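You operate a simulated robot arm through the tools that you are given. There is no shell and no other tool. Be economical: measure what you need, move in short steps, check, and stop when the job is done.

You run a simulated robot arm. Do the job below in one go: nothing can be reset, and whatever is moved stays where it is left.

Task
Put things in order on the kitting table. At the end: the silver bracket (marked "2") from the kitting table is in the yellow bin; the clear beaker stands where the clear film wad stood; the clear film wad from the kitting table stands where the silver bracket stood; the green block is on the blue plate (marked "3"); whatever was shut is shut again. Leave all else as you found it, and nothing knocked over.

Only the result counts: the job must be done as asked and must still hold three seconds after the hand-in. Knocking over, shifting, dropping, spilling or breaking anything else fails it.

Robot
A 7-joint arm with a two-finger parallel gripper, fixed in place. Base frame: the origin is at the foot of the arm, x ahead of it, y to its left, z up; the work surface is at about z = 0.8. Units: m, degrees, N and s.
With the tool pointing down near the work surface it reaches from about 0.3 to 0.7 m from the base axis. Its first joint turns from -66.0 to 66.0 degrees. Payload 1.57 kg.
Tool frame: the origin (TCP) lies between the finger pads and is the grasp point; the fingertips stand 0.03 m ahead of it; z points along the fingers, y is the line along which they close. Largest opening 0.11 m; finger width 0.024, thickness 0.012; the body of the gripper, 0.048 by 0.112 m, starts 0.078 m behind the TCP.
Orientation is that of the tool frame in the base frame, as [roll, pitch, yaw] about the fixed x, y, z axes, in that order (R = Rz(yaw) Ry(pitch) Rx(roll)). With the fingers straight down and closing along the base's y, the tool's x points along the base's -x, its y along +y and its z along -z.

Tools
- The arm moves only by the tool arm_command. Its argument "motion" is one flat list of numbers, 7 for each row, row after row: the shift along the base's x, y, z in units of 20 mm (1.0 is 20 mm), then the turn, a rotation vector about the base's x, y, z in units of 4 degrees (1.0 is 4 degrees), then the opening, from 0 (shut) to 1 (fully open). In form: [tx, ty, tz, wx, wy, wz, grip, tx, ty, tz, wx, wy, wz, grip, ...]. A call has 1 to 10 rows; each row shifts and turns the commanded pose from where the row before left it. A call with a number of a shift or a turn outside -1 to 1 is refused whole. A row lasts 0.2 s, in which the tool goes at most 0.05 m and 8.6 degrees; a call with a longer step from one row to the next is refused whole, and so is a gripper value outside its range. Where a pose cannot be reached the arm comes as near as it can. A force on the tool above 40 N (or 10 N above the force at the start of the call, whichever is more), or a blocked arm, ends the call early, and 0.2 s more pass. Each finger travels about 0.108 m/s and halts on what it meets, pressing with about 25 N; the grip force reading is that of the motor and also rises with nothing between the fingers. The clock runs only during rows and for 0.2 s after the last one: add rows that do not move to give the fingers time. It gives the time, the measured TCP pose, the force on the tool (base axes), the opening and the grip force at its end, in the units of the frame above (readings bear some noise), and new pictures: "show" is both (left out), scene, wrist or none.
- Cameras (640 x 400 px; columns grow to the right, rows downward): "scene" is fixed at [0.1576, -0.387, 1.4001]; the picture's right is [0.84, -0.53, 0.00], its down [-0.32, -0.51, -0.80] and it looks along [0.43, 0.67, -0.61] (base axes); focal length 315 px, centre (320, 200). "wrist" rides on the gripper at [-0.036, 0, -0.08] in the tool frame; the picture's right is [0.00, -1.00, 0.00], its down [0.97, 0.00, -0.24] and it looks along [0.24, 0.00, 0.97] (tool axes); focal length 218 px, centre (320, 200).
- pixel_to_xyz(camera, pixels): there is no depth. For up to 12 entries [column, row, z] of the newest picture of that camera ("zoom" is the newest enlarged one), the place [x, y] in the base frame at which the ray of that pixel passes the height z, good to about 0.002 m. It takes no simulated time.
- inspect(camera, box): a new picture of the part [left, top, right, bottom] of that camera's present view, enlarged. It takes no simulated time.
- hand_in(): hands the job in; it is judged then, once.

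Work in short steps. Measure before you move; look again where a grasp or a placing could have gone wrong, and mend it. You have 80 turns and 120 pictures in all, those below and enlarged ones among them. Open the gripper and draw the arm clear of the work before you hand the job in, unless the task says otherwise; then end with one line.

The tools are called after "Request:" as a command line: name --argument value ..., lists and objects as JSON in quotes. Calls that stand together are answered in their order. arm_command: Moves the arm, as the interface text tells. Its arguments: {"type":"object","properties":{"motion":{"type":"array"},"show":{"type":"string","enum":["both","scene","wrist","none"]}},"required":["motion"]} The other tools are called the same way: pixel_to_xyz (camera, pixels) gives the place at which the rays of pixels pass given heights; inspect (camera, box) takes an enlarged picture of a part of a camera's view; hand_in () hands the job in.

At the start:

```text
time_s: 0.0
tool_pos: [0.352, 0.1282, 1.1084]
tcp_rot: [-180.0, -0.1, -179.9]
wrist_force: [0.3, -0.1, 0.7]
width: 0.1099
finger_force: 0.2
```

scene: 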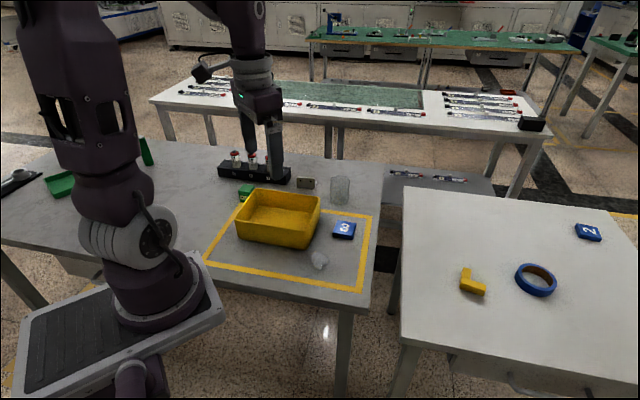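
wrist: 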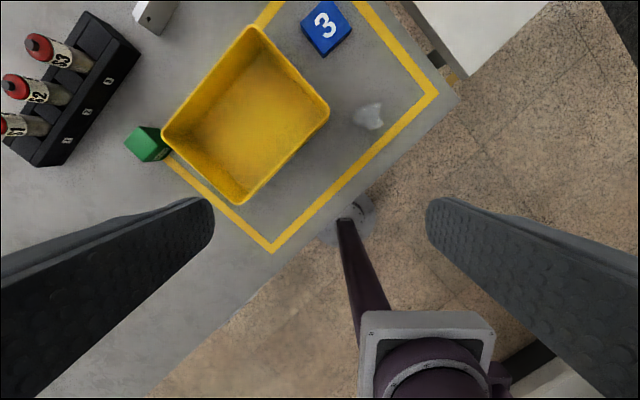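

The scene shows the bin near (278,218), the green block at (246,190), the bracket at (306,183), the beaker at (340,188), the film wad at (320,260) and plate 3 at (344,230). I'll enlarge both views to see the details.

Request:
inspect --camera "scene" --box '[200, 140, 400, 290]'

Request:
inspect --camera "wrist" --box '[100, 0, 460, 225]'

```text
2.67 times, centred on (300, 215) of scene
```

zoom: 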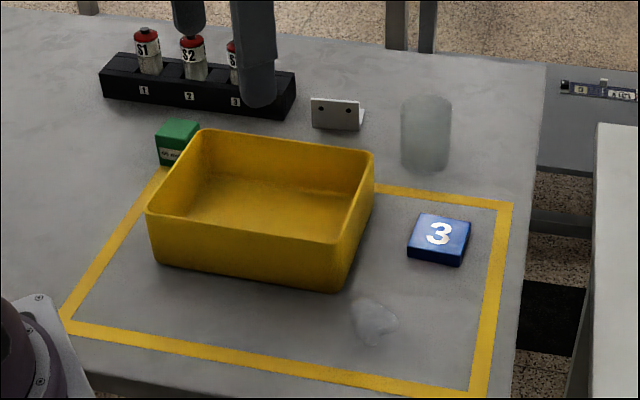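

```text
1.78 times, centred on (280, 112) of wrist
```

zoom: 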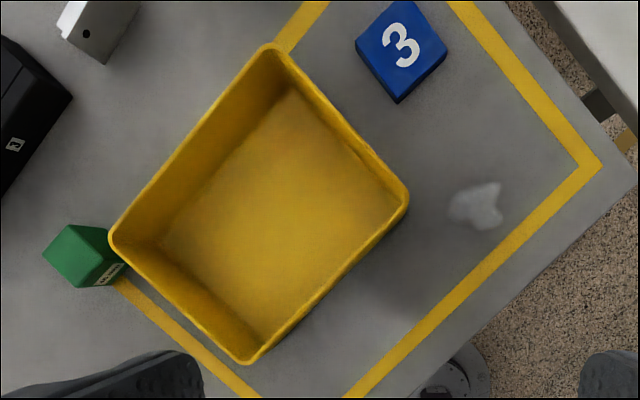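

I'll check the rest of the scene for look-alikes and for anything shut.

Request:
inspect --camera "scene" --box '[0, 120, 200, 245]'

Request:
inspect --camera "scene" --box '[400, 180, 640, 330]'

Request:
inspect --camera "scene" --box '[285, 165, 365, 215]'

```text
3.20 times, centred on (100, 182) of scene
```

zoom: 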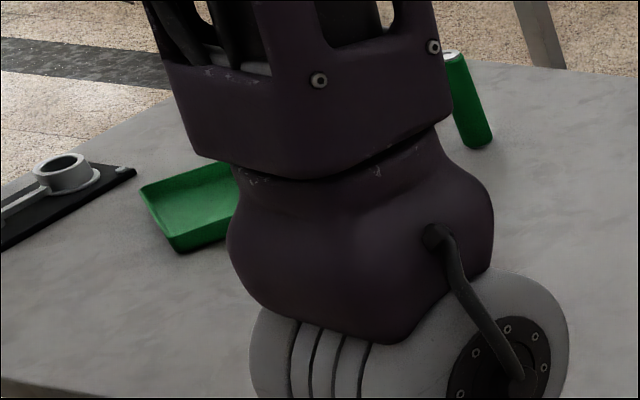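

```text
2.67 times, centred on (520, 255) of scene
```

zoom: 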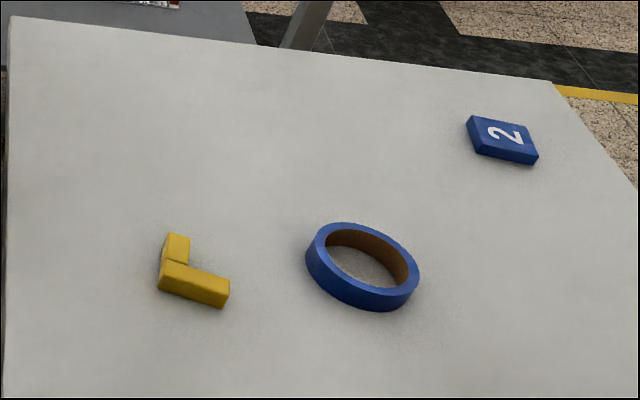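

```text
8.00 times, centred on (325, 190) of scene
```

zoom: 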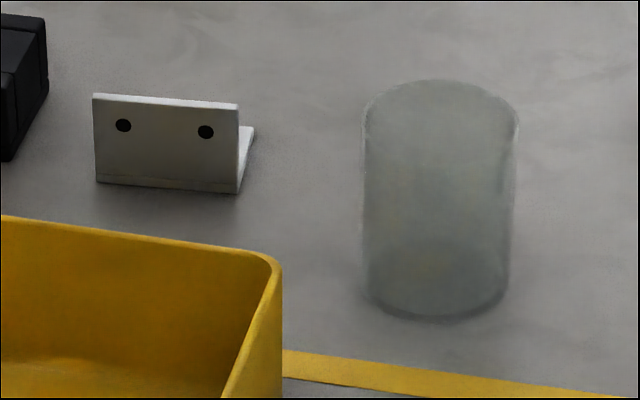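

I'll measure the bracket and beaker from the newest enlargement, and the other items from the wrist picture.

Request:
pixel_to_xyz --camera "zoom" --pixels '[[97, 182, 0.8], [238, 193, 0.8], [254, 128, 0.803], [365, 285, 0.8], [508, 285, 0.8], [432, 320, 0.8], [97, 95, 0.83], [238, 105, 0.83]]'

Request:
pixel_to_xyz --camera "wrist" --pixels '[[368, 117, 0.8], [326, 28, 0.81], [146, 140, 0.84], [254, 28, 0.86], [163, 135, 0.86], [238, 202, 0.86], [329, 108, 0.86], [155, 15, 0.83], [60, 90, 0.83], [272, 250, 0.8], [437, 93, 0.8]]'

Request:
arm_command --motion '[1, 0, 0, 0, 0, 0, 1, 1, 0, 0, 0, 0, 0, 1, 1, 0, 0, 0, 0, 0, 1, 1, 0, 0, 0, 0, 0, 1, 1, 0, 0, 0, 0, 0, 1, 0, 0, 0, 0, 0, 0, 1]'

```text
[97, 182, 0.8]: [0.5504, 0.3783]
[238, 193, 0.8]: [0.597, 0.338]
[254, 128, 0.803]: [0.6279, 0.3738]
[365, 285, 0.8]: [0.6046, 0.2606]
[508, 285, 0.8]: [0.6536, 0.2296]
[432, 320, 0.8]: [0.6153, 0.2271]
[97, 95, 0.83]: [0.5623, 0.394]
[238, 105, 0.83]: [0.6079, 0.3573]
```

```text
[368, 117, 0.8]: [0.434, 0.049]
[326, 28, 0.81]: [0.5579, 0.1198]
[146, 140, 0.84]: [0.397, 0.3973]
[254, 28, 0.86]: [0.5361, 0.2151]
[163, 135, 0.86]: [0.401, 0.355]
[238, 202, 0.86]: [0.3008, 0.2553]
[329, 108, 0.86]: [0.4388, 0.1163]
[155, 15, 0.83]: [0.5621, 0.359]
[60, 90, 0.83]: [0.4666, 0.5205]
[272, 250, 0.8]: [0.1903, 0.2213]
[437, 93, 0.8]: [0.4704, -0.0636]
```

```text
time_s: 1.4
tool_pos: [0.4508, 0.1298, 1.1081]
tcp_rot: [-180.0, 0.0, -179.9]
wrist_force: [0.5, 1.6, 0.5]
width: 0.1099
finger_force: 0.0
```

scene: 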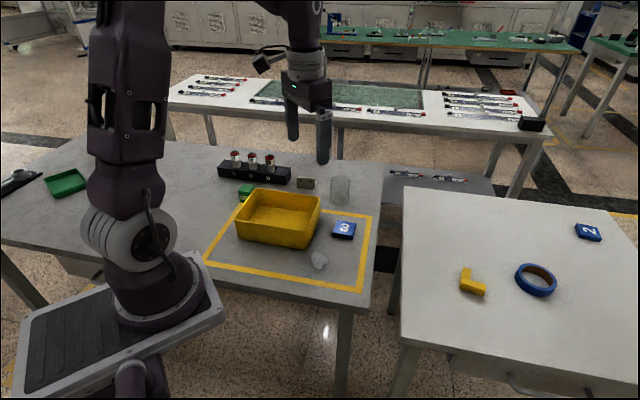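
wrist: 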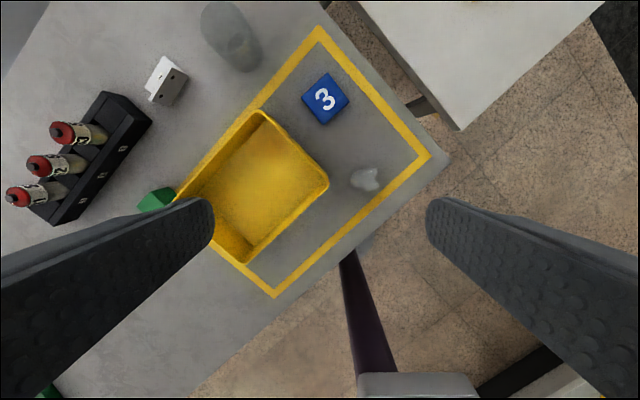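

Now I have a better view; I'll enlarge the bracket/beaker and the film wad/plate regions.

Request:
inspect --camera "wrist" --box '[130, 0, 290, 100]'

Request:
inspect --camera "wrist" --box '[290, 60, 450, 160]'

```text
4.00 times, centred on (210, 50) of wrist
```

zoom: 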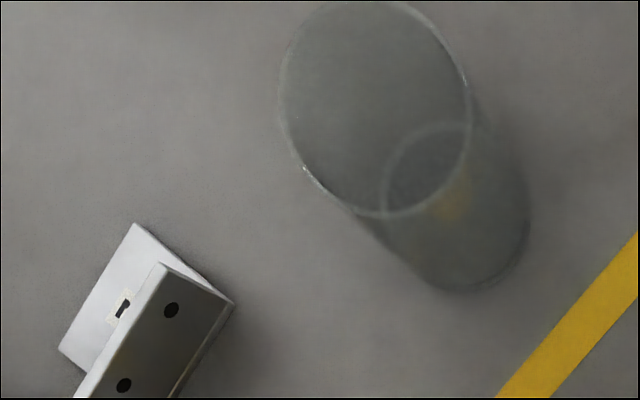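

```text
4.00 times, centred on (370, 110) of wrist
```

zoom: 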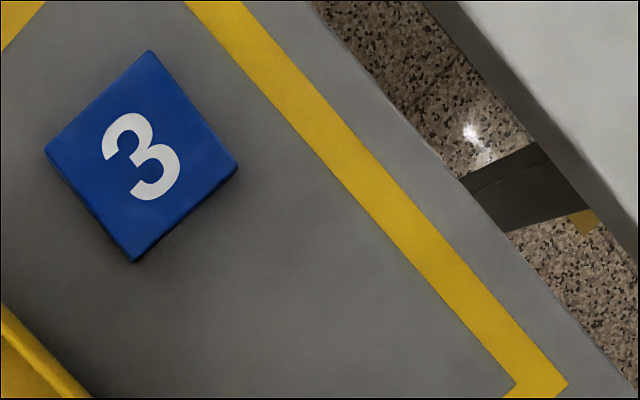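

The bracket's base carries a label, as the task says. I move toward it at height, turning about −40° so the fingers will straddle its upright flange.

Request:
arm_command --motion '[0.615, 1, -0.5, 0, 0, -1, 1, 0.615, 1, -0.5, 0, 0, -1, 1, 0.615, 1, -0.5, 0, 0, -1, 1, 0.615, 1, -0.5, 0, 0, -1, 1, 0.615, 1, -0.5, 0, 0, -1, 1, 0.615, 1, -0.5, 0, 0, -1, 1, 0.615, 1, -0.5, 0, 0, -1, 1, 0.615, 1, -0.5, 0, 0, -1, 1, 0.615, 1, -0.5, 0, 0, -1, 1, 0.615, 1, -0.5, 0, 0, -1, 1]'

```text
time_s: 3.6
tool_pos: [0.573, 0.3289, 1.0089]
tcp_rot: [-179.9, 0.0, 139.9]
wrist_force: [0.1, 0.0, 0.7]
width: 0.1101
finger_force: 0.0
```

scene: 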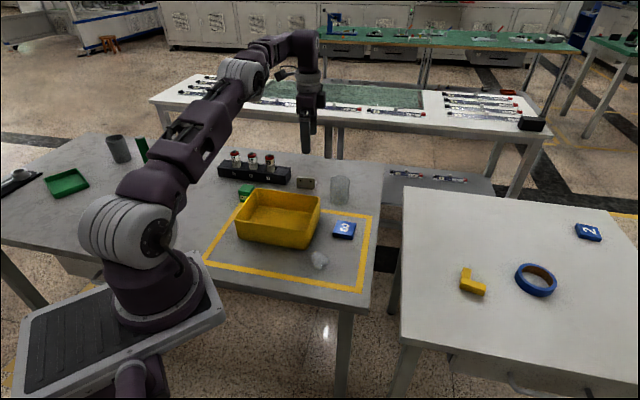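
wrist: 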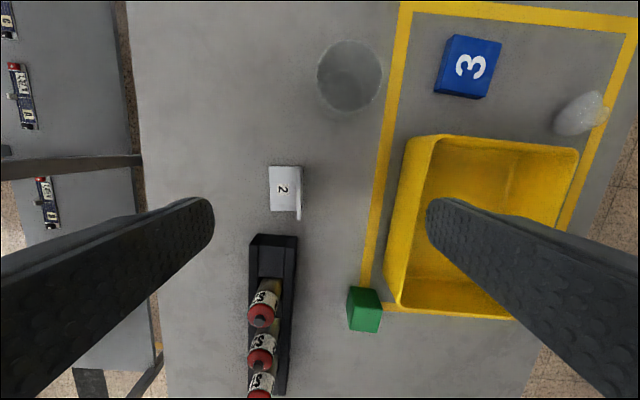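

The view is nearly straight down now: label "2" at (283,190), flange at (300,195), beaker at (349,76), wad at (581,113). I enlarge and measure.

Request:
pixel_to_xyz --camera "wrist" --pixels '[[299, 166, 0.84], [299, 220, 0.84], [269, 166, 0.803], [270, 210, 0.803], [349, 76, 0.88], [272, 235, 0.83], [581, 113, 0.815], [469, 66, 0.815], [363, 310, 0.83], [435, 137, 0.86], [579, 153, 0.86], [400, 305, 0.86]]'

Request:
inspect --camera "wrist" --box '[230, 30, 390, 130]'

Request:
inspect --camera "wrist" --box '[230, 140, 390, 240]'

```text
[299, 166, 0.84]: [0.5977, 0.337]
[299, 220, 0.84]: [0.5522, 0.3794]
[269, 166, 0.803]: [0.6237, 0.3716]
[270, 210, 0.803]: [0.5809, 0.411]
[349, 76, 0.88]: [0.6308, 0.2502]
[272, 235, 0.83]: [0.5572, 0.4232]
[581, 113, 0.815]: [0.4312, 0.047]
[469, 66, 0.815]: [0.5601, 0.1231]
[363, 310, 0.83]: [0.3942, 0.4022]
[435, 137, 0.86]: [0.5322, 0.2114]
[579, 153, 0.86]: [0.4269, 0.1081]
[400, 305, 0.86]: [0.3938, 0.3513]
```

```text
4.00 times, centred on (310, 80) of wrist
```

zoom: 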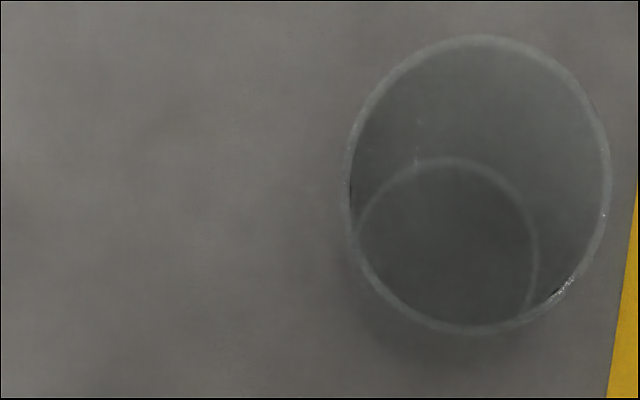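

```text
4.00 times, centred on (310, 190) of wrist
```

zoom: 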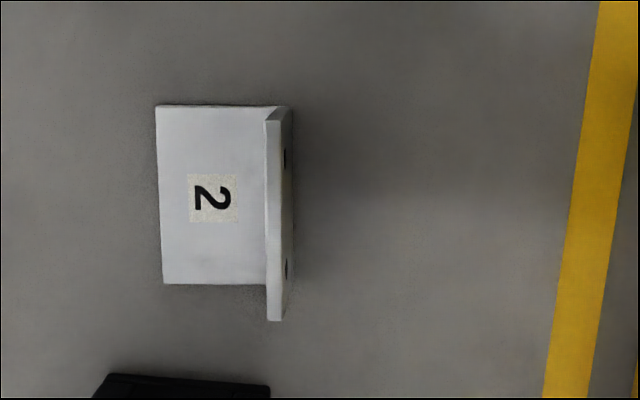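

The flange centre is about (0.575, 0.358), with its top at z≈0.842. I descend to just above it with the gripper half open.

Request:
arm_command --motion '[0.1, 0.73, 0, 0, 0, -0.3, 0.6, 0, 0.73, 0, 0, 0, 0, 0.6, 0, 0, -1, 0, 0, 0, 0.6, 0, 0, -1, 0, 0, 0, 0.6, 0, 0, -1, 0, 0, 0, 0.6, 0, 0, -1, 0, 0, 0, 0.6, 0, 0, -1, 0, 0, 0, 0.6, 0, 0, -1, 0, 0, 0, 0.6, 0, 0, 0, 0, 0, 0, 0.6]' --show "both"

```text
time_s: 5.6
tool_pos: [0.5659, 0.3471, 0.8853]
tcp_rot: [-180.0, -0.1, 138.9]
wrist_force: [0.3, -0.3, 0.5]
width: 0.0661
finger_force: 0.1
out of reach, approached as far as the arm can: row 1, 2
```

scene: 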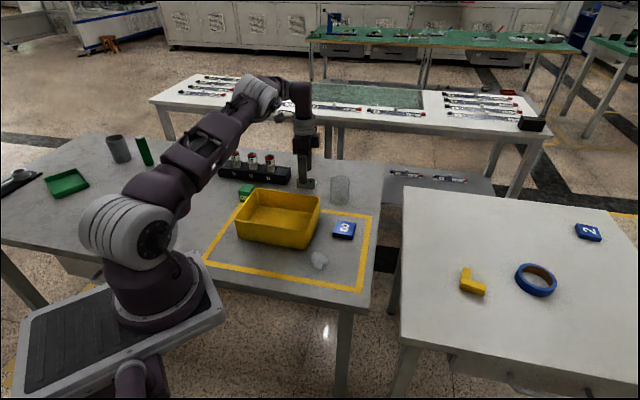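
wrist: 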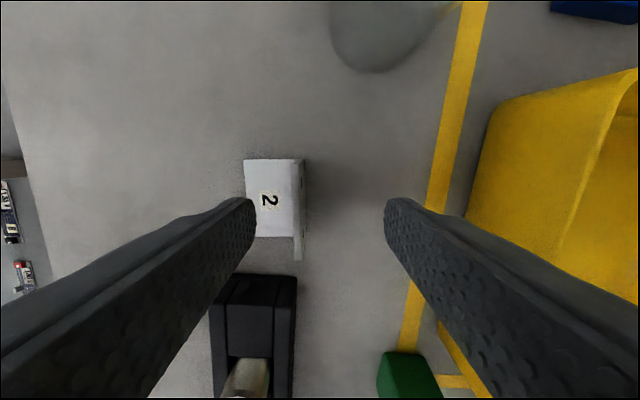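

The reach was clipped at the higher altitude, so the TCP is at (0.566, 0.347). I measure the flange again: its top edge runs from (298,160) to (297,260).

Request:
pixel_to_xyz --camera "wrist" --pixels '[[298, 160, 0.842], [297, 260, 0.842], [245, 160, 0.803], [250, 237, 0.803], [276, 276, 0.83], [233, 276, 0.83]]'

Request:
arm_command --motion '[0.22, 0.27, 0, 0, 0, -0.3, 0.6, 0.22, 0.27, 0, 0, 0, 0, 0.6, 0, 0, 0, 0, 0, 0, 0.6]' --show "wrist"

```text
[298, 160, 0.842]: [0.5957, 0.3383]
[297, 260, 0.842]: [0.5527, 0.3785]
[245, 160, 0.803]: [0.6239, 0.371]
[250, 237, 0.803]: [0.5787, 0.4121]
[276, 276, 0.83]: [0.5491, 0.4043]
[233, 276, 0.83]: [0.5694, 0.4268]
```

```text
time_s: 6.4
tool_pos: [0.5769, 0.3582, 0.8842]
tcp_rot: [-180.0, 0.0, 137.5]
wrist_force: [0.0, 0.9, 0.6]
width: 0.066
finger_force: 0.1
```

wrist: 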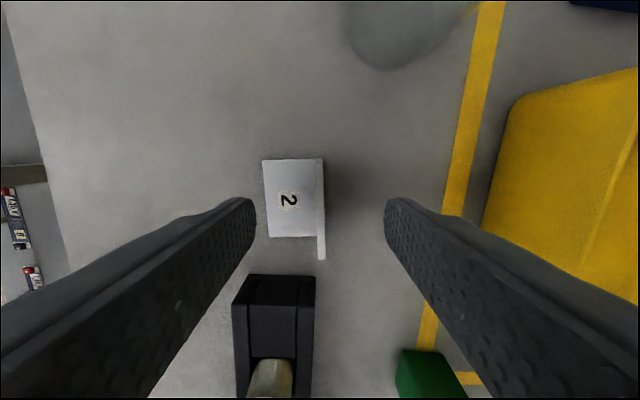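

The flange is centred between the fingers (column 320). I lower so the tips are about 8 mm above the table and close.

Request:
arm_command --motion '[0, 0, -0.8, 0, 0, 0, 0.4, 0, 0, -0.8, 0, 0, 0, 0.4, 0, 0, -0.55, 0, 0, 0, 0.4, 0, 0, 0, 0, 0, 0, 0.4, 0, 0, 0, 0, 0, 0, 0, 0, 0, 0, 0, 0, 0, 0, 0, 0, 0, 0, 0, 0, 0]' --show "wrist"

```text
time_s: 8.0
tool_pos: [0.5759, 0.358, 0.8427]
tcp_rot: [179.9, 0.0, 137.7]
wrist_force: [0.2, -0.5, -0.6]
width: 0.0041
finger_force: 24.4
```

wrist: 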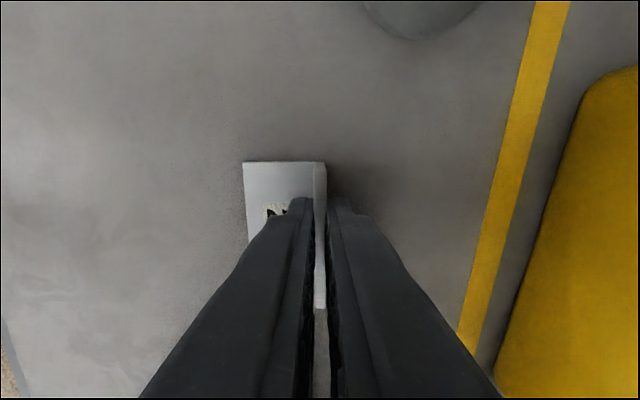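

Width reads 4 mm, so the flange is held. I lift it, then carry it toward the bin centre (≈0.419, 0.235) above the rim at z≈0.87.

Request:
arm_command --motion '[0, 0, 0.7, 0, 0, 0, 0, 0, 0, 1, 0, 0, 0, 0, 0, 0, 1, 0, 0, 0, 0, -0.5, -0.4, 1, 0, 0, 0, 0, -0.9, -0.8, 1, 0, 0, 0, 0, -1, -0.8, 1, 0, 0, 0, 0, -1, -0.8, 0, 0, 0, 0, 0, -1, -0.8, 0, 0, 0, 0, 0, -1, -0.8, 0, 0, 0, 0, 0, -1, -0.8, 0, 0, 0, 0, 0]'

```text
time_s: 10.2
tool_pos: [0.4489, 0.2546, 0.9562]
tcp_rot: [179.9, 0.0, 137.6]
wrist_force: [-0.1, 0.4, -0.1]
width: 0.0041
finger_force: 24.5
```

scene: 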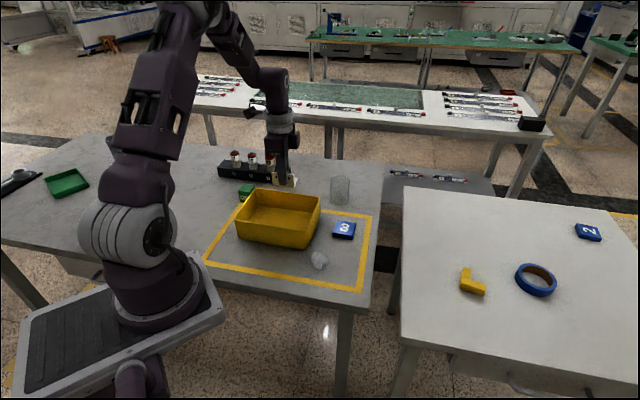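
wrist: 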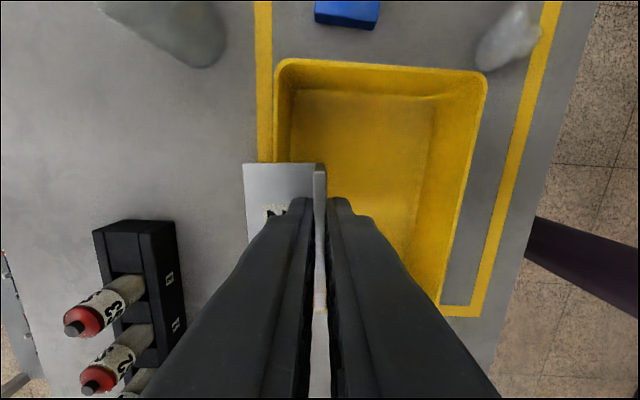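

I measure the bin's rim here: corners at (280,63) and (483,72), right side near (455,300).

Request:
pixel_to_xyz --camera "wrist" --pixels '[[277, 62, 0.87], [486, 73, 0.87], [440, 300, 0.87], [292, 90, 0.805], [436, 100, 0.805]]'

```text
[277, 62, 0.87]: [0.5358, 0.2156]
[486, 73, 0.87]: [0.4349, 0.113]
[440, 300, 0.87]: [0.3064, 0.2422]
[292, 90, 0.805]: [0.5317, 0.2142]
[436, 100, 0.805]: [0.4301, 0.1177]
```

The bin centre is about (0.417, 0.234). I move the TCP to (0.405, 0.220) to centre the bracket's footprint, then lower it to the bin floor.

Request:
arm_command --motion '[-0.75, -0.6, 0, 0, 0, 0, 0, -0.75, -0.6, 0, 0, 0, 0, 0, -0.7, -0.55, 0, 0, 0, 0, 0, 0, 0, 0, 0, 0, 0, 0, 0, 0, -1, 0, 0, 0, 0, 0, 0, -1, 0, 0, 0, 0, 0, 0, -1, 0, 0, 0, 0, 0, 0, -1, 0, 0, 0, 0, 0, 0, -0.7, 0, 0, 0, 0, 0, 0, -0.3, 0, 0, 0, 0]' --show "wrist"

```text
time_s: 12.4
tool_pos: [0.4042, 0.2195, 0.8553]
tcp_rot: [-180.0, 0.0, 137.6]
wrist_force: [-0.2, -0.3, -0.4]
width: 0.0044
finger_force: 24.6
```

wrist: 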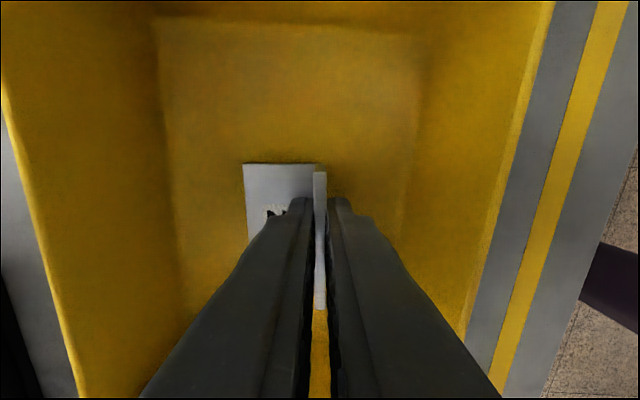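

The bracket is centred inside the bin, with about 8 mm to go. I'll ease it down and watch the force.

Request:
arm_command --motion '[0, 0, -0.15, 0, 0, 0, 0, 0, 0, -0.15, 0, 0, 0, 0, 0, 0, -0.1, 0, 0, 0, 0]' --show "none"

```text
time_s: 13.2
tool_pos: [0.404, 0.2196, 0.8487]
tcp_rot: [180.0, 0.0, 137.6]
wrist_force: [-0.2, 0.2, -0.4]
width: 0.004
finger_force: 24.7
```

Request:
arm_command --motion '[0, 0, -0.1, 0, 0, 0, 0, 0, 0, -0.1, 0, 0, 0, 0]' --show "none"

```text
time_s: 13.8
tool_pos: [0.4037, 0.2203, 0.8443]
tcp_rot: [179.9, 0.0, 137.5]
wrist_force: [-2.3, -4.0, 23.8]
width: 0.0041
finger_force: 25.2
```

Force 24 N means contact with the floor. I back off 1 mm and release, then rise.

Request:
arm_command --motion '[0, 0, 0.06, 0, 0, 0, 0, 0, 0, 0, 0, 0, 0, 0.3, 0, 0, 0, 0, 0, 0, 0.3, 0, 0, 1, 0, 0, 0, 0.3, 0, 0, 1, 0, 0, 0, 0.3, 0, 0, 1, 0, 0, 0, 0.3, 0, 0, 1, 0, 0, 0, 0.3, 0, 0, 1, 0, 0, 0, 0.3, 0, 0, 1, 0, 0, 0, 0.5, 0, 0, 1, 0, 0, 0, 0.5]'

```text
time_s: 16.0
tool_pos: [0.4049, 0.2194, 0.9852]
tcp_rot: [180.0, 0.1, 137.7]
wrist_force: [0.1, 0.4, -1.1]
width: 0.0551
finger_force: 0.1
```

scene: 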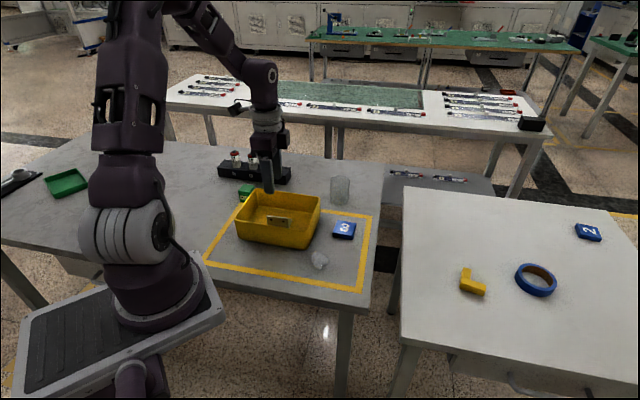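
wrist: 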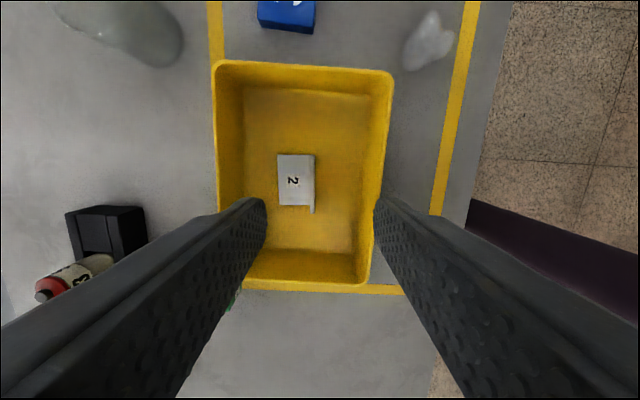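

The bracket stands in the bin. Next I move above the film wad near (0.433, 0.048) for a close look.

Request:
arm_command --motion '[0.15, -0.95, 0, 0, 0, 0, 0.6, 0.15, -0.95, 0, 0, 0, 0, 0.6, 0.15, -0.95, 0, 0, 0, 0, 0.6, 0.15, -0.95, 0, 0, 0, 0, 0.6, 0.15, -0.95, 0, 0, 0, 0, 0.6, 0.15, -0.95, 0, 0, 0, 0, 0.6, 0.15, -0.95, 0, 0, 0, 0, 0.6, 0.15, -0.95, 0, 0, 0, 0, 0.6, 0.15, -0.95, 0, 0, 0, 0, 0.6, 0, 0, 0, 0, 0, 0, 0.6]' --show "wrist"

Request:
inspect --camera "scene" --box '[290, 235, 354, 275]'

```text
time_s: 18.2
tool_pos: [0.4319, 0.0479, 0.9838]
tcp_rot: [179.9, 0.0, 137.6]
wrist_force: [-0.4, 0.5, 0.4]
width: 0.066
finger_force: 0.0
```

wrist: 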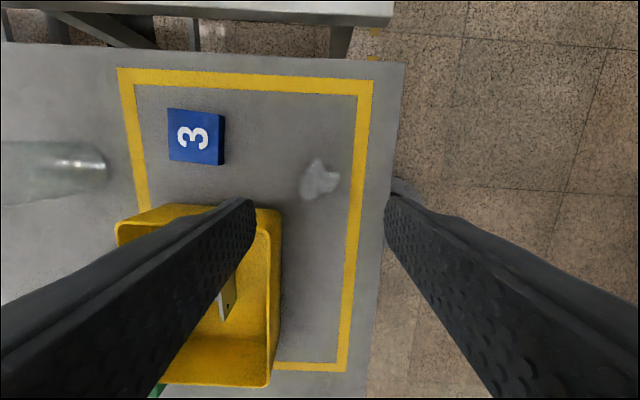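

```text
10.00 times, centred on (322, 255) of scene
```

zoom: 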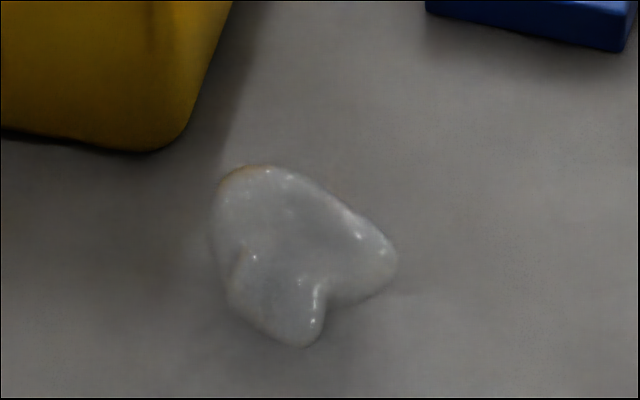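

The wad appears at (320,179) in the wrist view; I enlarge it.

Request:
inspect --camera "wrist" --box '[272, 150, 368, 210]'

Request:
pixel_to_xyz --camera "wrist" --pixels '[[320, 158, 0.81], [301, 195, 0.81], [339, 180, 0.81], [318, 200, 0.8], [302, 168, 0.82], [267, 212, 0.87]]'

```text
6.67 times, centred on (320, 180) of wrist
```

zoom: 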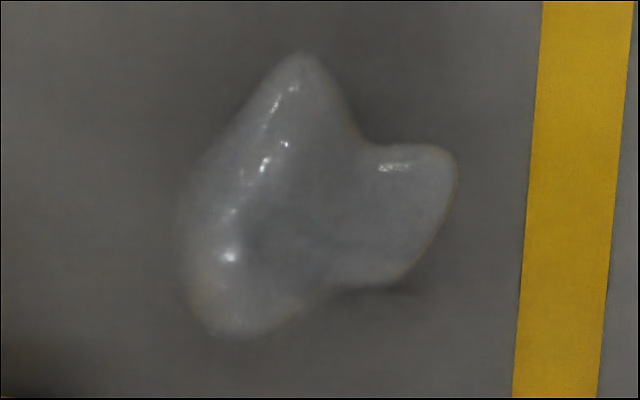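

```text
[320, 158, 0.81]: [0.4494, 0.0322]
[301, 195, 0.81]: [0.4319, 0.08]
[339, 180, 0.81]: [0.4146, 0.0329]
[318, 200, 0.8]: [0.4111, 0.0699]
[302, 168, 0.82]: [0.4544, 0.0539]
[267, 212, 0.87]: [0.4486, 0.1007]
```

The wad is roughly 45 mm across, with its centre near (317,181). Its two flattest opposite sides call for a turn of about −19°.

Request:
pixel_to_xyz --camera "wrist" --pixels '[[317, 181.5, 0.81], [317, 181.5, 0.8], [317, 181.5, 0.82]]'

Request:
arm_command --motion '[0, 0, 0, 0, 0, -1, 0.8, 0, 0, -0.5, 0, 0, -1, 0.8, 0, 0, -0.7, 0, 0, -1, 0.8, 0, 0, -0.7, 0, 0, -1, 0.8, 0, 0, -0.8, 0, 0, -0.75, 0.8, 0, 0, -0.8, 0, 0, 0, 0.8, 0, 0, -0.5, 0, 0, 0, 0.8, 0, 0, 0, 0, 0, 0, 0.8]' --show "wrist"

```text
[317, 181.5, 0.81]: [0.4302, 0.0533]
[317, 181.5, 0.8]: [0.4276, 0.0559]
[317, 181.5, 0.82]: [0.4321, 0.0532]
```

```text
time_s: 20.0
tool_pos: [0.4321, 0.0477, 0.9048]
tcp_rot: [179.9, 0.0, 118.6]
wrist_force: [-0.1, 0.4, 0.4]
width: 0.0878
finger_force: 0.1
```

wrist: 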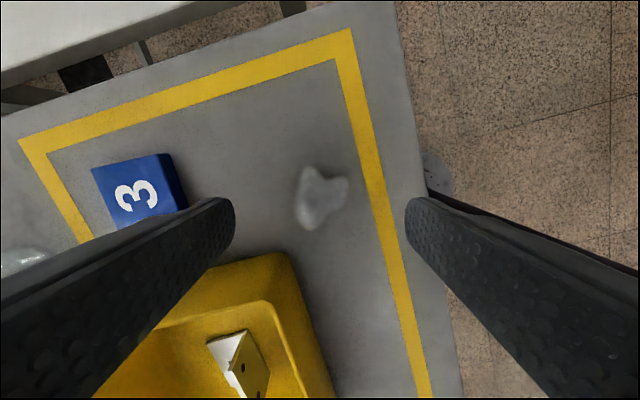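

I zoom and re-measure: the wad now spans columns 296–348 and rows 166–230.

Request:
inspect --camera "wrist" --box '[256, 150, 384, 230]'

Request:
pixel_to_xyz --camera "wrist" --pixels '[[319, 196, 0.81], [296, 200, 0.81], [348, 190, 0.81], [310, 230, 0.805], [308, 167, 0.81]]'

```text
5.00 times, centred on (320, 190) of wrist
```

zoom: 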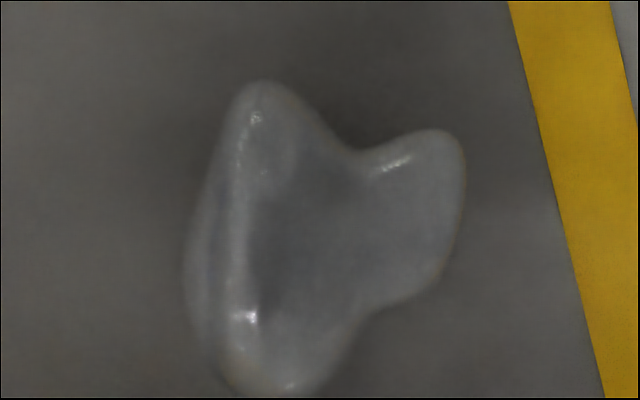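

```text
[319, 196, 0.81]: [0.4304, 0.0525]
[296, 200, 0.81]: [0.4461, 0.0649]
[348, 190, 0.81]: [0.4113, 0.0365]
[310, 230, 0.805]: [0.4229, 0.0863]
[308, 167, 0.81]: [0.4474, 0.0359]
```

The wad's sides are now parallel to the fingers. I centre at (0.431, 0.054), go down to tips ≈5 mm above the table and close.

Request:
arm_command --motion '[-0.05, 0.32, -0.5, 0, 0, 0, 0.8, 0, 0, -1, 0, 0, 0, 0.8, 0, 0, -1, 0, 0, 0, 0.8, 0, 0, -0.95, 0, 0, 0, 0.8, 0, 0, 0, 0, 0, 0, 0.8]' --show "both"

```text
time_s: 21.2
tool_pos: [0.4307, 0.0555, 0.8342]
tcp_rot: [179.9, -0.1, 118.7]
wrist_force: [0.7, -0.5, 0.4]
width: 0.0881
finger_force: 0.0
```

scene: 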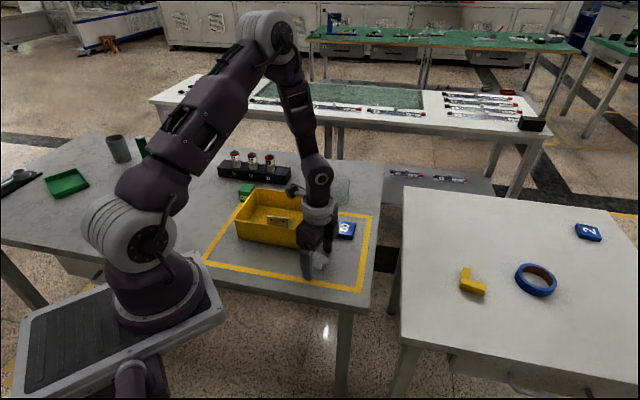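
wrist: 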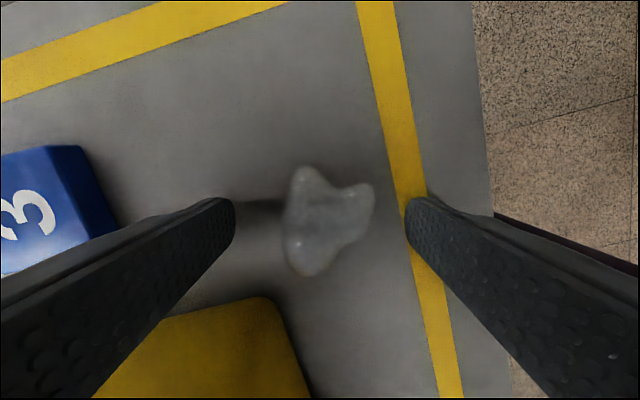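

The wad is between the fingers, about 4 mm right of centre. I correct that and close.

Request:
arm_command --motion '[-0.17, -0.1, 0, 0, 0, 0, 0.7, 0, 0, 0, 0, 0, 0, 0.5, 0, 0, 0, 0, 0, 0, 0.35, 0, 0, 0, 0, 0, 0, 0.3, 0, 0, 0, 0, 0, 0, 0.3, 0, 0, 0, 0, 0, 0, 0.3]' --show "wrist"

```text
time_s: 22.6
tool_pos: [0.4281, 0.0527, 0.8356]
tcp_rot: [-179.9, 0.0, 118.6]
wrist_force: [-0.2, 0.5, -1.3]
width: 0.0411
finger_force: 25.8
```

wrist: 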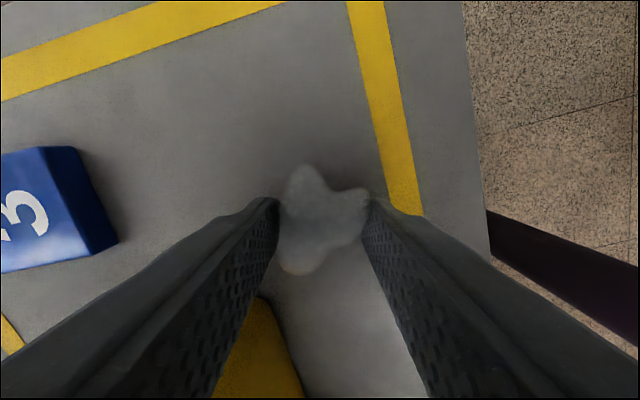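

Width 41 mm with force, so the wad is held. I lift it and check.

Request:
arm_command --motion '[0, 0, 0.6, 0, 0, 0, 0.3, 0, 0, 1, 0, 0, 0, 0.3, 0, 0, 1, 0, 0, 0, 0.3, 0, 0, 1, 0, 0, 0, 0.3, 0, 0, 1, 0, 0, 0, 0.3, 0, 0, 1, 0, 0, 0, 0.3, 0.47, 0.95, 0, 0, 0, 0.9, 0.3, 0.47, 0.95, 0, 0, 0, 0.9, 0.3, 0.47, 0.95, 0, 0, 0, 0.9, 0.3, 0.47, 0.95, 0, 0, 0, 0.9, 0.3]'

```text
time_s: 24.8
tool_pos: [0.4653, 0.1282, 0.9469]
tcp_rot: [-179.9, -0.1, 133.1]
wrist_force: [0.4, -0.1, 0.0]
width: 0.0405
finger_force: 25.3
```

scene: 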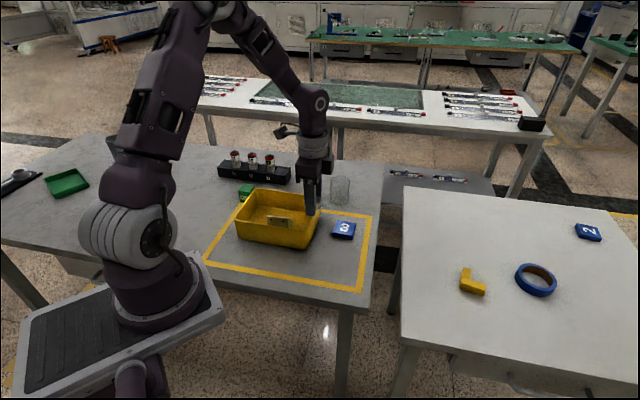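
wrist: 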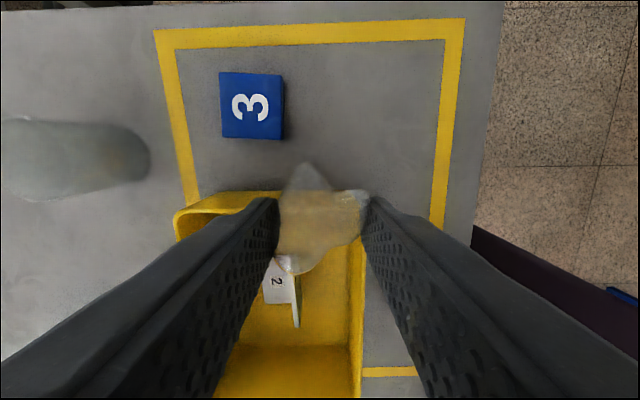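

The wad is held firmly. I carry on toward the bracket's old footprint centre (0.588, 0.375).

Request:
arm_command --motion '[0.5, 1, 0, 0, 0, 0.9, 0.3, 0.5, 1, 0, 0, 0, 0, 0.3, 0.5, 1, 0, 0, 0, 0, 0.3, 0.5, 1, 0, 0, 0, 0, 0.3, 0.5, 1, -0.3, 0, 0, 0, 0.3, 0.5, 1, -0.3, 0, 0, 0, 0.3, 0.5, 1, -0.3, 0, 0, 0, 0.3, 0.5, 1, -0.3, 0, 0, 0, 0.3, 0.5, 1, -0.4, 0, 0, 0, 0.3, 0.5, 1, -0.4, 0, 0, 0, 0.3]' --show "wrist"

```text
time_s: 27.0
tool_pos: [0.5654, 0.3292, 0.9071]
tcp_rot: [179.9, 0.0, 136.6]
wrist_force: [0.3, 0.5, 0.4]
width: 0.0402
finger_force: 25.1
```

wrist: 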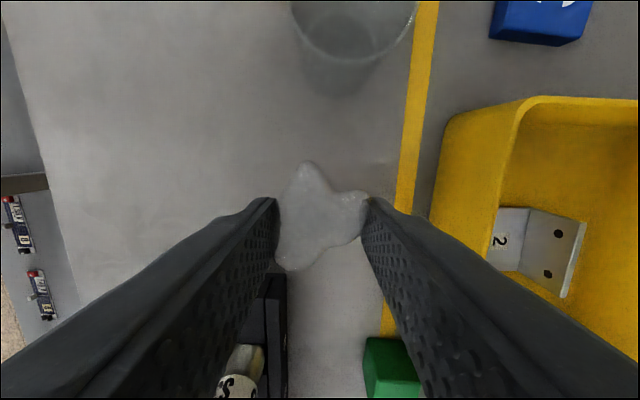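

I lower a little and move out the rest of the way (+0.022, +0.046).

Request:
arm_command --motion '[0, 0, -1, 0, 0, 0, 0.3, 0.28, 0.57, -0.7, 0, 0, 0, 0.3, 0.28, 0.57, 0, 0, 0, 0, 0.3, 0.28, 0.57, 0, 0, 0, 0, 0.3, 0.28, 0.57, 0, 0, 0, 0, 0.3, 0, 0, 0, 0, 0, 0, 0.3]' --show "wrist"

```text
time_s: 28.4
tool_pos: [0.5759, 0.3522, 0.8746]
tcp_rot: [-180.0, 0.1, 136.7]
wrist_force: [-0.3, 0.1, -0.4]
width: 0.0403
finger_force: 25.3
out of reach, approached as far as the arm can: row 4, 5
```

wrist: 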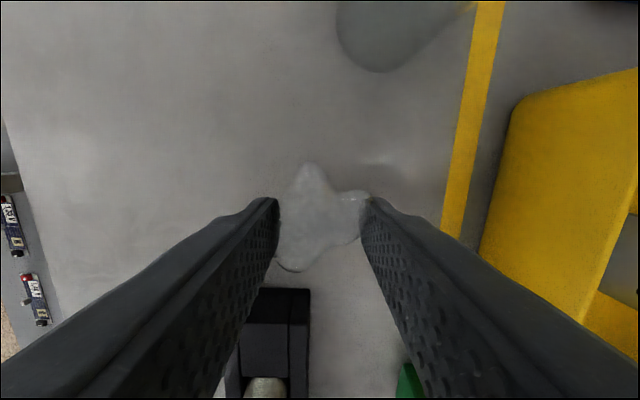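

Reach clips at r≈0.675 here; lower down the arm reaches further. I descend to just over the table and try outward again.

Request:
arm_command --motion '[0, 0, -1, 0, 0, 0, 0.3, 0, 0, -0.5, 0, 0, 0, 0.3, 0.1, 0.2, 0, 0, 0, 0, 0.3, 0.1, 0.2, 0, 0, 0, 0, 0.3, 0.1, 0.2, 0, 0, 0, 0, 0.3, 0.1, 0.2, 0, 0, 0, 0, 0.3, 0.1, 0.2, 0, 0, 0, 0, 0.3, 0, 0, 0, 0, 0, 0, 0.3]' --show "wrist"

```text
time_s: 30.2
tool_pos: [0.5736, 0.3544, 0.8432]
tcp_rot: [-179.5, 0.0, 136.0]
wrist_force: [0.4, -0.5, -0.4]
width: 0.0403
finger_force: 25.3
out of reach, approached as far as the arm can: row 3, 4, 5, 6, 7
```

wrist: 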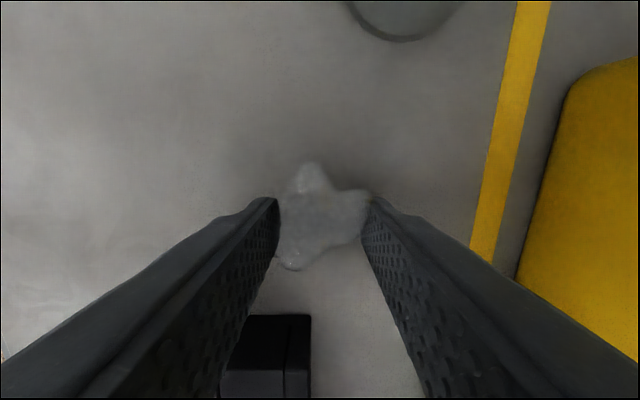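

The vertical reach limit is about 0.675 m. I raise slightly and tilt the tool 12° outward, which gives more reach, then go the remaining ~20 mm.

Request:
arm_command --motion '[0, 0, 0.5, 0, 0, 0, 0.3, 0, 0, 0, 0.54, -0.84, 0, 0.3, 0, 0, 0, 0.54, -0.84, 0, 0.3, 0, 0, 0, 0.54, -0.84, 0, 0.3, 0.125, 0.225, 0, 0, 0, 0, 0.3, 0.125, 0.225, 0, 0, 0, 0, 0.3, 0.125, 0.225, 0, 0, 0, 0, 0.3, 0.125, 0.225, 0, 0, 0, 0, 0.3, 0, 0, 0, 0, 0, 0, 0.3]'

```text
time_s: 32.2
tool_pos: [0.5726, 0.3657, 0.8466]
tcp_rot: [180.0, 0.0, 136.6]
wrist_force: [-0.3, 0.2, 0.3]
width: 0.0404
finger_force: 24.9
out of reach, approached as far as the arm can: row 2, 3, 4, 6, 7
```

scene: 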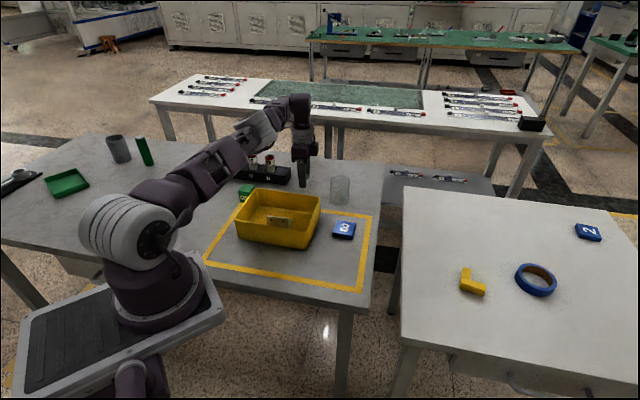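
wrist: 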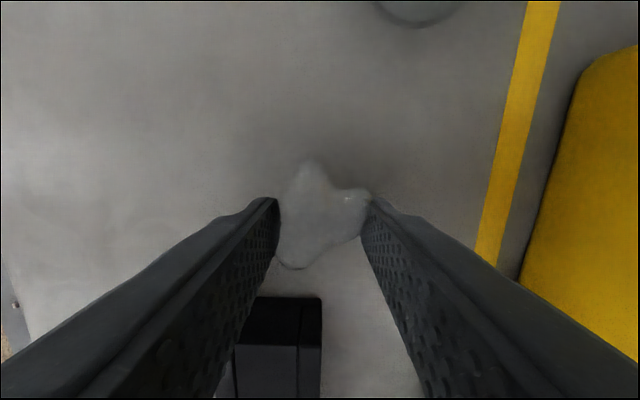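

The tilt rows were refused, yet the position advanced to (0.573, 0.366). I try the remaining move with small steps in +x.

Request:
arm_command --motion '[0.15, 0.1, 0, 0, 0, 0, 0.3, 0.15, 0.1, 0, 0, 0, 0, 0.3, 0.15, 0.1, 0, 0, 0, 0, 0.3]' --show "none"

```text
time_s: 33.0
tool_pos: [0.5737, 0.3663, 0.8472]
tcp_rot: [179.9, 0.0, 136.6]
wrist_force: [0.0, 0.8, -0.6]
width: 0.0404
finger_force: 25.1
out of reach, approached as far as the arm can: row 1, 2, 3
```

I test a single 4° outward tilt from here, while moving 1 cm back inward to see if tilt is possible at all.

Request:
arm_command --motion '[-0.4, -0.3, 0.3, 0, 0, 0, 0.3, 0, 0, 0, 0.54, -0.84, 0, 0.3, 0, 0, 0, 0.54, -0.84, 0, 0.3]' --show "none"

```text
time_s: 33.8
tool_pos: [0.5654, 0.3601, 0.853]
tcp_rot: [172.2, 1.9, 136.4]
wrist_force: [0.8, 0.1, 0.3]
width: 0.0403
finger_force: 24.8
out of reach, approached as far as the arm can: row 1
```

Tilting works from slightly inside. I add one more 4° and then move outward.

Request:
arm_command --motion '[0, 0, 0, 0.54, -0.84, 0, 0.3, 0.2, 0.13, 0, 0, 0, 0, 0.3, 0.2, 0.13, 0, 0, 0, 0, 0.3, 0.2, 0.13, 0, 0, 0, 0, 0.3, 0.2, 0.13, 0, 0, 0, 0, 0.3]' --show "none"

```text
time_s: 35.0
tool_pos: [0.5813, 0.3702, 0.8528]
tcp_rot: [168.4, 2.8, 136.3]
wrist_force: [-0.2, 0.3, 0.5]
width: 0.0401
finger_force: 25.4
```

Now the TCP is at (0.581, 0.370) with a 12° tilt, so the wad is at about (0.586, 0.373). I lower gently until contact.

Request:
arm_command --motion '[0.1, 0.07, -0.2, 0, 0, 0, 0.3, 0, 0, -0.2, 0, 0, 0, 0.3, 0, 0, -0.15, 0, 0, 0, 0.3, 0, 0, 0, 0, 0, 0, 0.3]' --show "wrist"

```text
time_s: 36.0
tool_pos: [0.5839, 0.3726, 0.8435]
tcp_rot: [168.4, 2.8, 136.4]
wrist_force: [0.6, 0.0, 0.6]
width: 0.0403
finger_force: 24.9
```

wrist: 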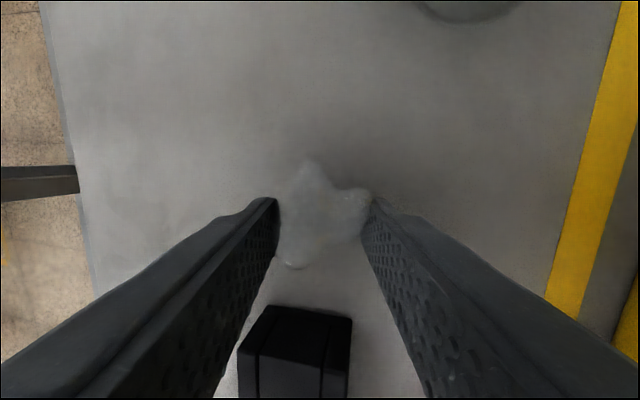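

Request:
arm_command --motion '[0, 0, -0.1, 0, 0, 0, 0.3, 0, 0, -0.1, 0, 0, 0, 0.3, 0, 0, 0, 0, 0, 0, 0.3]' --show "none"

```text
time_s: 36.8
tool_pos: [0.5828, 0.3716, 0.8385]
tcp_rot: [168.4, 2.9, 136.4]
wrist_force: [-0.3, 0.6, 0.1]
width: 0.0403
finger_force: 24.3
```

Request:
arm_command --motion '[0, 0, -0.07, 0, 0, 0, 0.3, 0, 0, 0, 0, 0, 0, 0.3]' --show "none"

```text
time_s: 37.4
tool_pos: [0.5832, 0.3726, 0.8376]
tcp_rot: [168.3, 2.9, 136.3]
wrist_force: [0.3, 0.1, 5.3]
width: 0.0404
finger_force: 25.2
```

Light contact (5 N). I release while rising 2 mm, then withdraw along the tool axis.

Request:
arm_command --motion '[0, 0, 0.05, 0, 0, 0, 0.42, 0, 0, 0.06, 0, 0, 0, 0.5, 0, 0, 0.06, 0, 0, 0, 0.6, 0, 0, 0, 0, 0, 0, 0.6, -0.1, -0.06, 0.6, 0, 0, 0, 0.6, -0.16, -0.1, 0.95, 0, 0, 0, 0.6, -0.16, -0.1, 0.95, 0, 0, 0, 0.6, -0.16, -0.1, 0.95, 0, 0, 0, 0.6]'

```text
time_s: 39.2
tool_pos: [0.5715, 0.365, 0.9085]
tcp_rot: [168.5, 2.9, 136.4]
wrist_force: [0.1, -0.1, 0.2]
width: 0.0662
finger_force: 0.1
```

scene: 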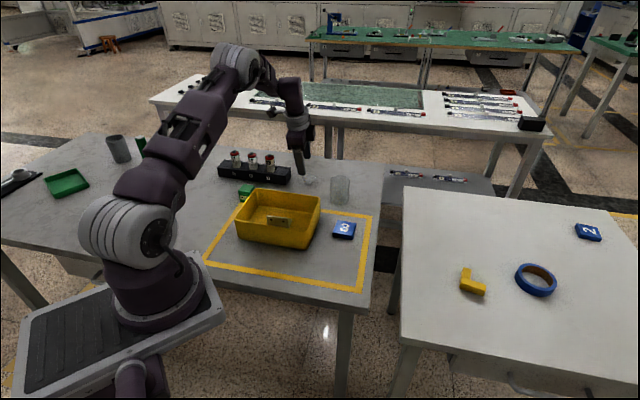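
wrist: 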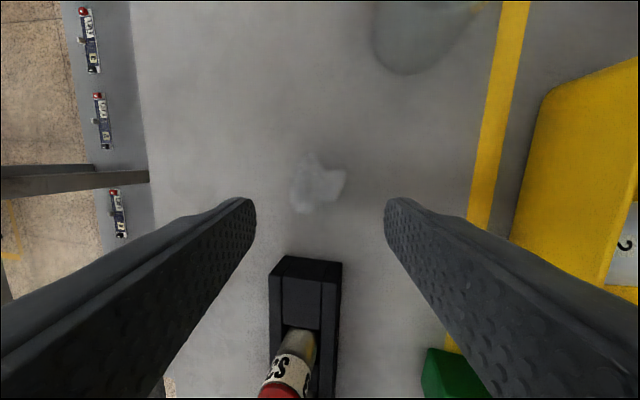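

The wad stands free at about (318,183). I verify its position.

Request:
pixel_to_xyz --camera "wrist" --pixels '[[317, 184, 0.81], [292, 190, 0.81], [346, 176, 0.81], [425, 40, 0.8]]'

Request:
inspect --camera "scene" --box '[270, 155, 366, 215]'

```text
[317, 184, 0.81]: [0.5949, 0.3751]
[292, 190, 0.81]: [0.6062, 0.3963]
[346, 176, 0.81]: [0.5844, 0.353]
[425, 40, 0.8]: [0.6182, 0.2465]
```

```text
6.67 times, centred on (318, 185) of scene
```

zoom: 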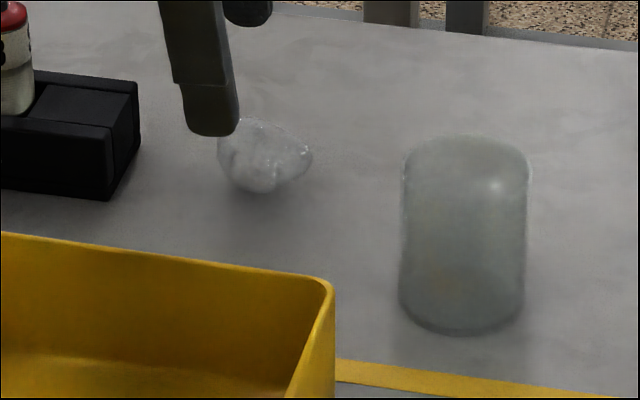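

The wad stands at about (0.595, 0.375), within 7 mm of the bracket's place. Next, the beaker at ≈(0.631, 0.247): I undo the tilt, rise, and yaw +65° so the fingers close tangentially, staging at (0.577, 0.227).

Request:
arm_command --motion '[-0.3, -0.2, 0.5, -0.54, 0.84, 0, 0.8, -0.3, -0.2, 0.6, -0.54, 0.84, 0, 1, -0.3, -0.3, 0.6, -0.54, 0.84, 0, 1, 0, -0.8, 0.4, 0, 0, 1, 1, 0, -0.9, 0, 0, 0, 1, 1, 0, -0.9, 0, 0, 0, 1, 1, 0, -0.9, 0, 0, 0, 1, 1, 0, -0.9, 0, 0, 0, 1, 1, 0, -0.9, 0, 0, 0, 1, 1, 0, 0, 0, 0, 0, 1, 1]' --show "none"

Request:
arm_command --motion '[0, 0, 0, 0, 0, 1, 1, 0, 0, 0, 0, 0, 1, 1, 0, 0, 0, 0, 0, 1, 1, 0, 0, 0, 0, 0, 1, 1, 0, 0, 0, 0, 0, 1, 1, 0, 0, 0, 0, 0, 1, 1, 0, 0, 0, 0, 0, 1, 1, 0, 0, 0, 0, 0, 1, 1, 0, 0, 0, 0, 0, 1, 1]' --show "both"

```text
time_s: 41.4
tool_pos: [0.555, 0.2426, 0.9526]
tcp_rot: [-179.9, 0.0, 164.7]
wrist_force: [0.5, -0.4, -0.3]
width: 0.11
finger_force: 0.0
```

```text
time_s: 43.4
tool_pos: [0.5537, 0.2444, 0.9509]
tcp_rot: [180.0, 0.0, -159.3]
wrist_force: [-0.3, 0.2, 0.3]
width: 0.1099
finger_force: 0.2
```

scene: 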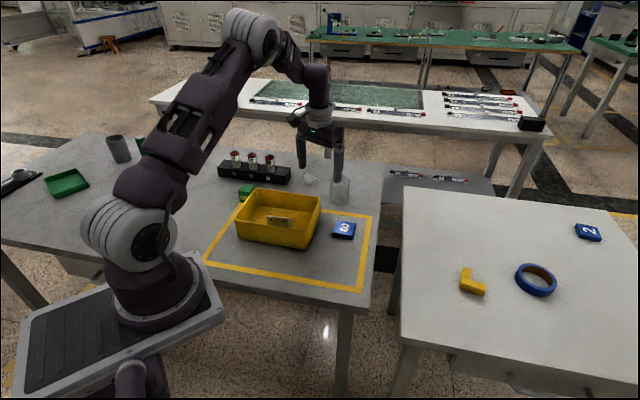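
wrist: 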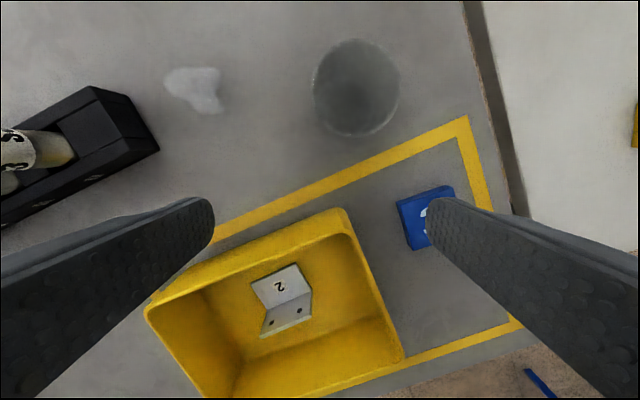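

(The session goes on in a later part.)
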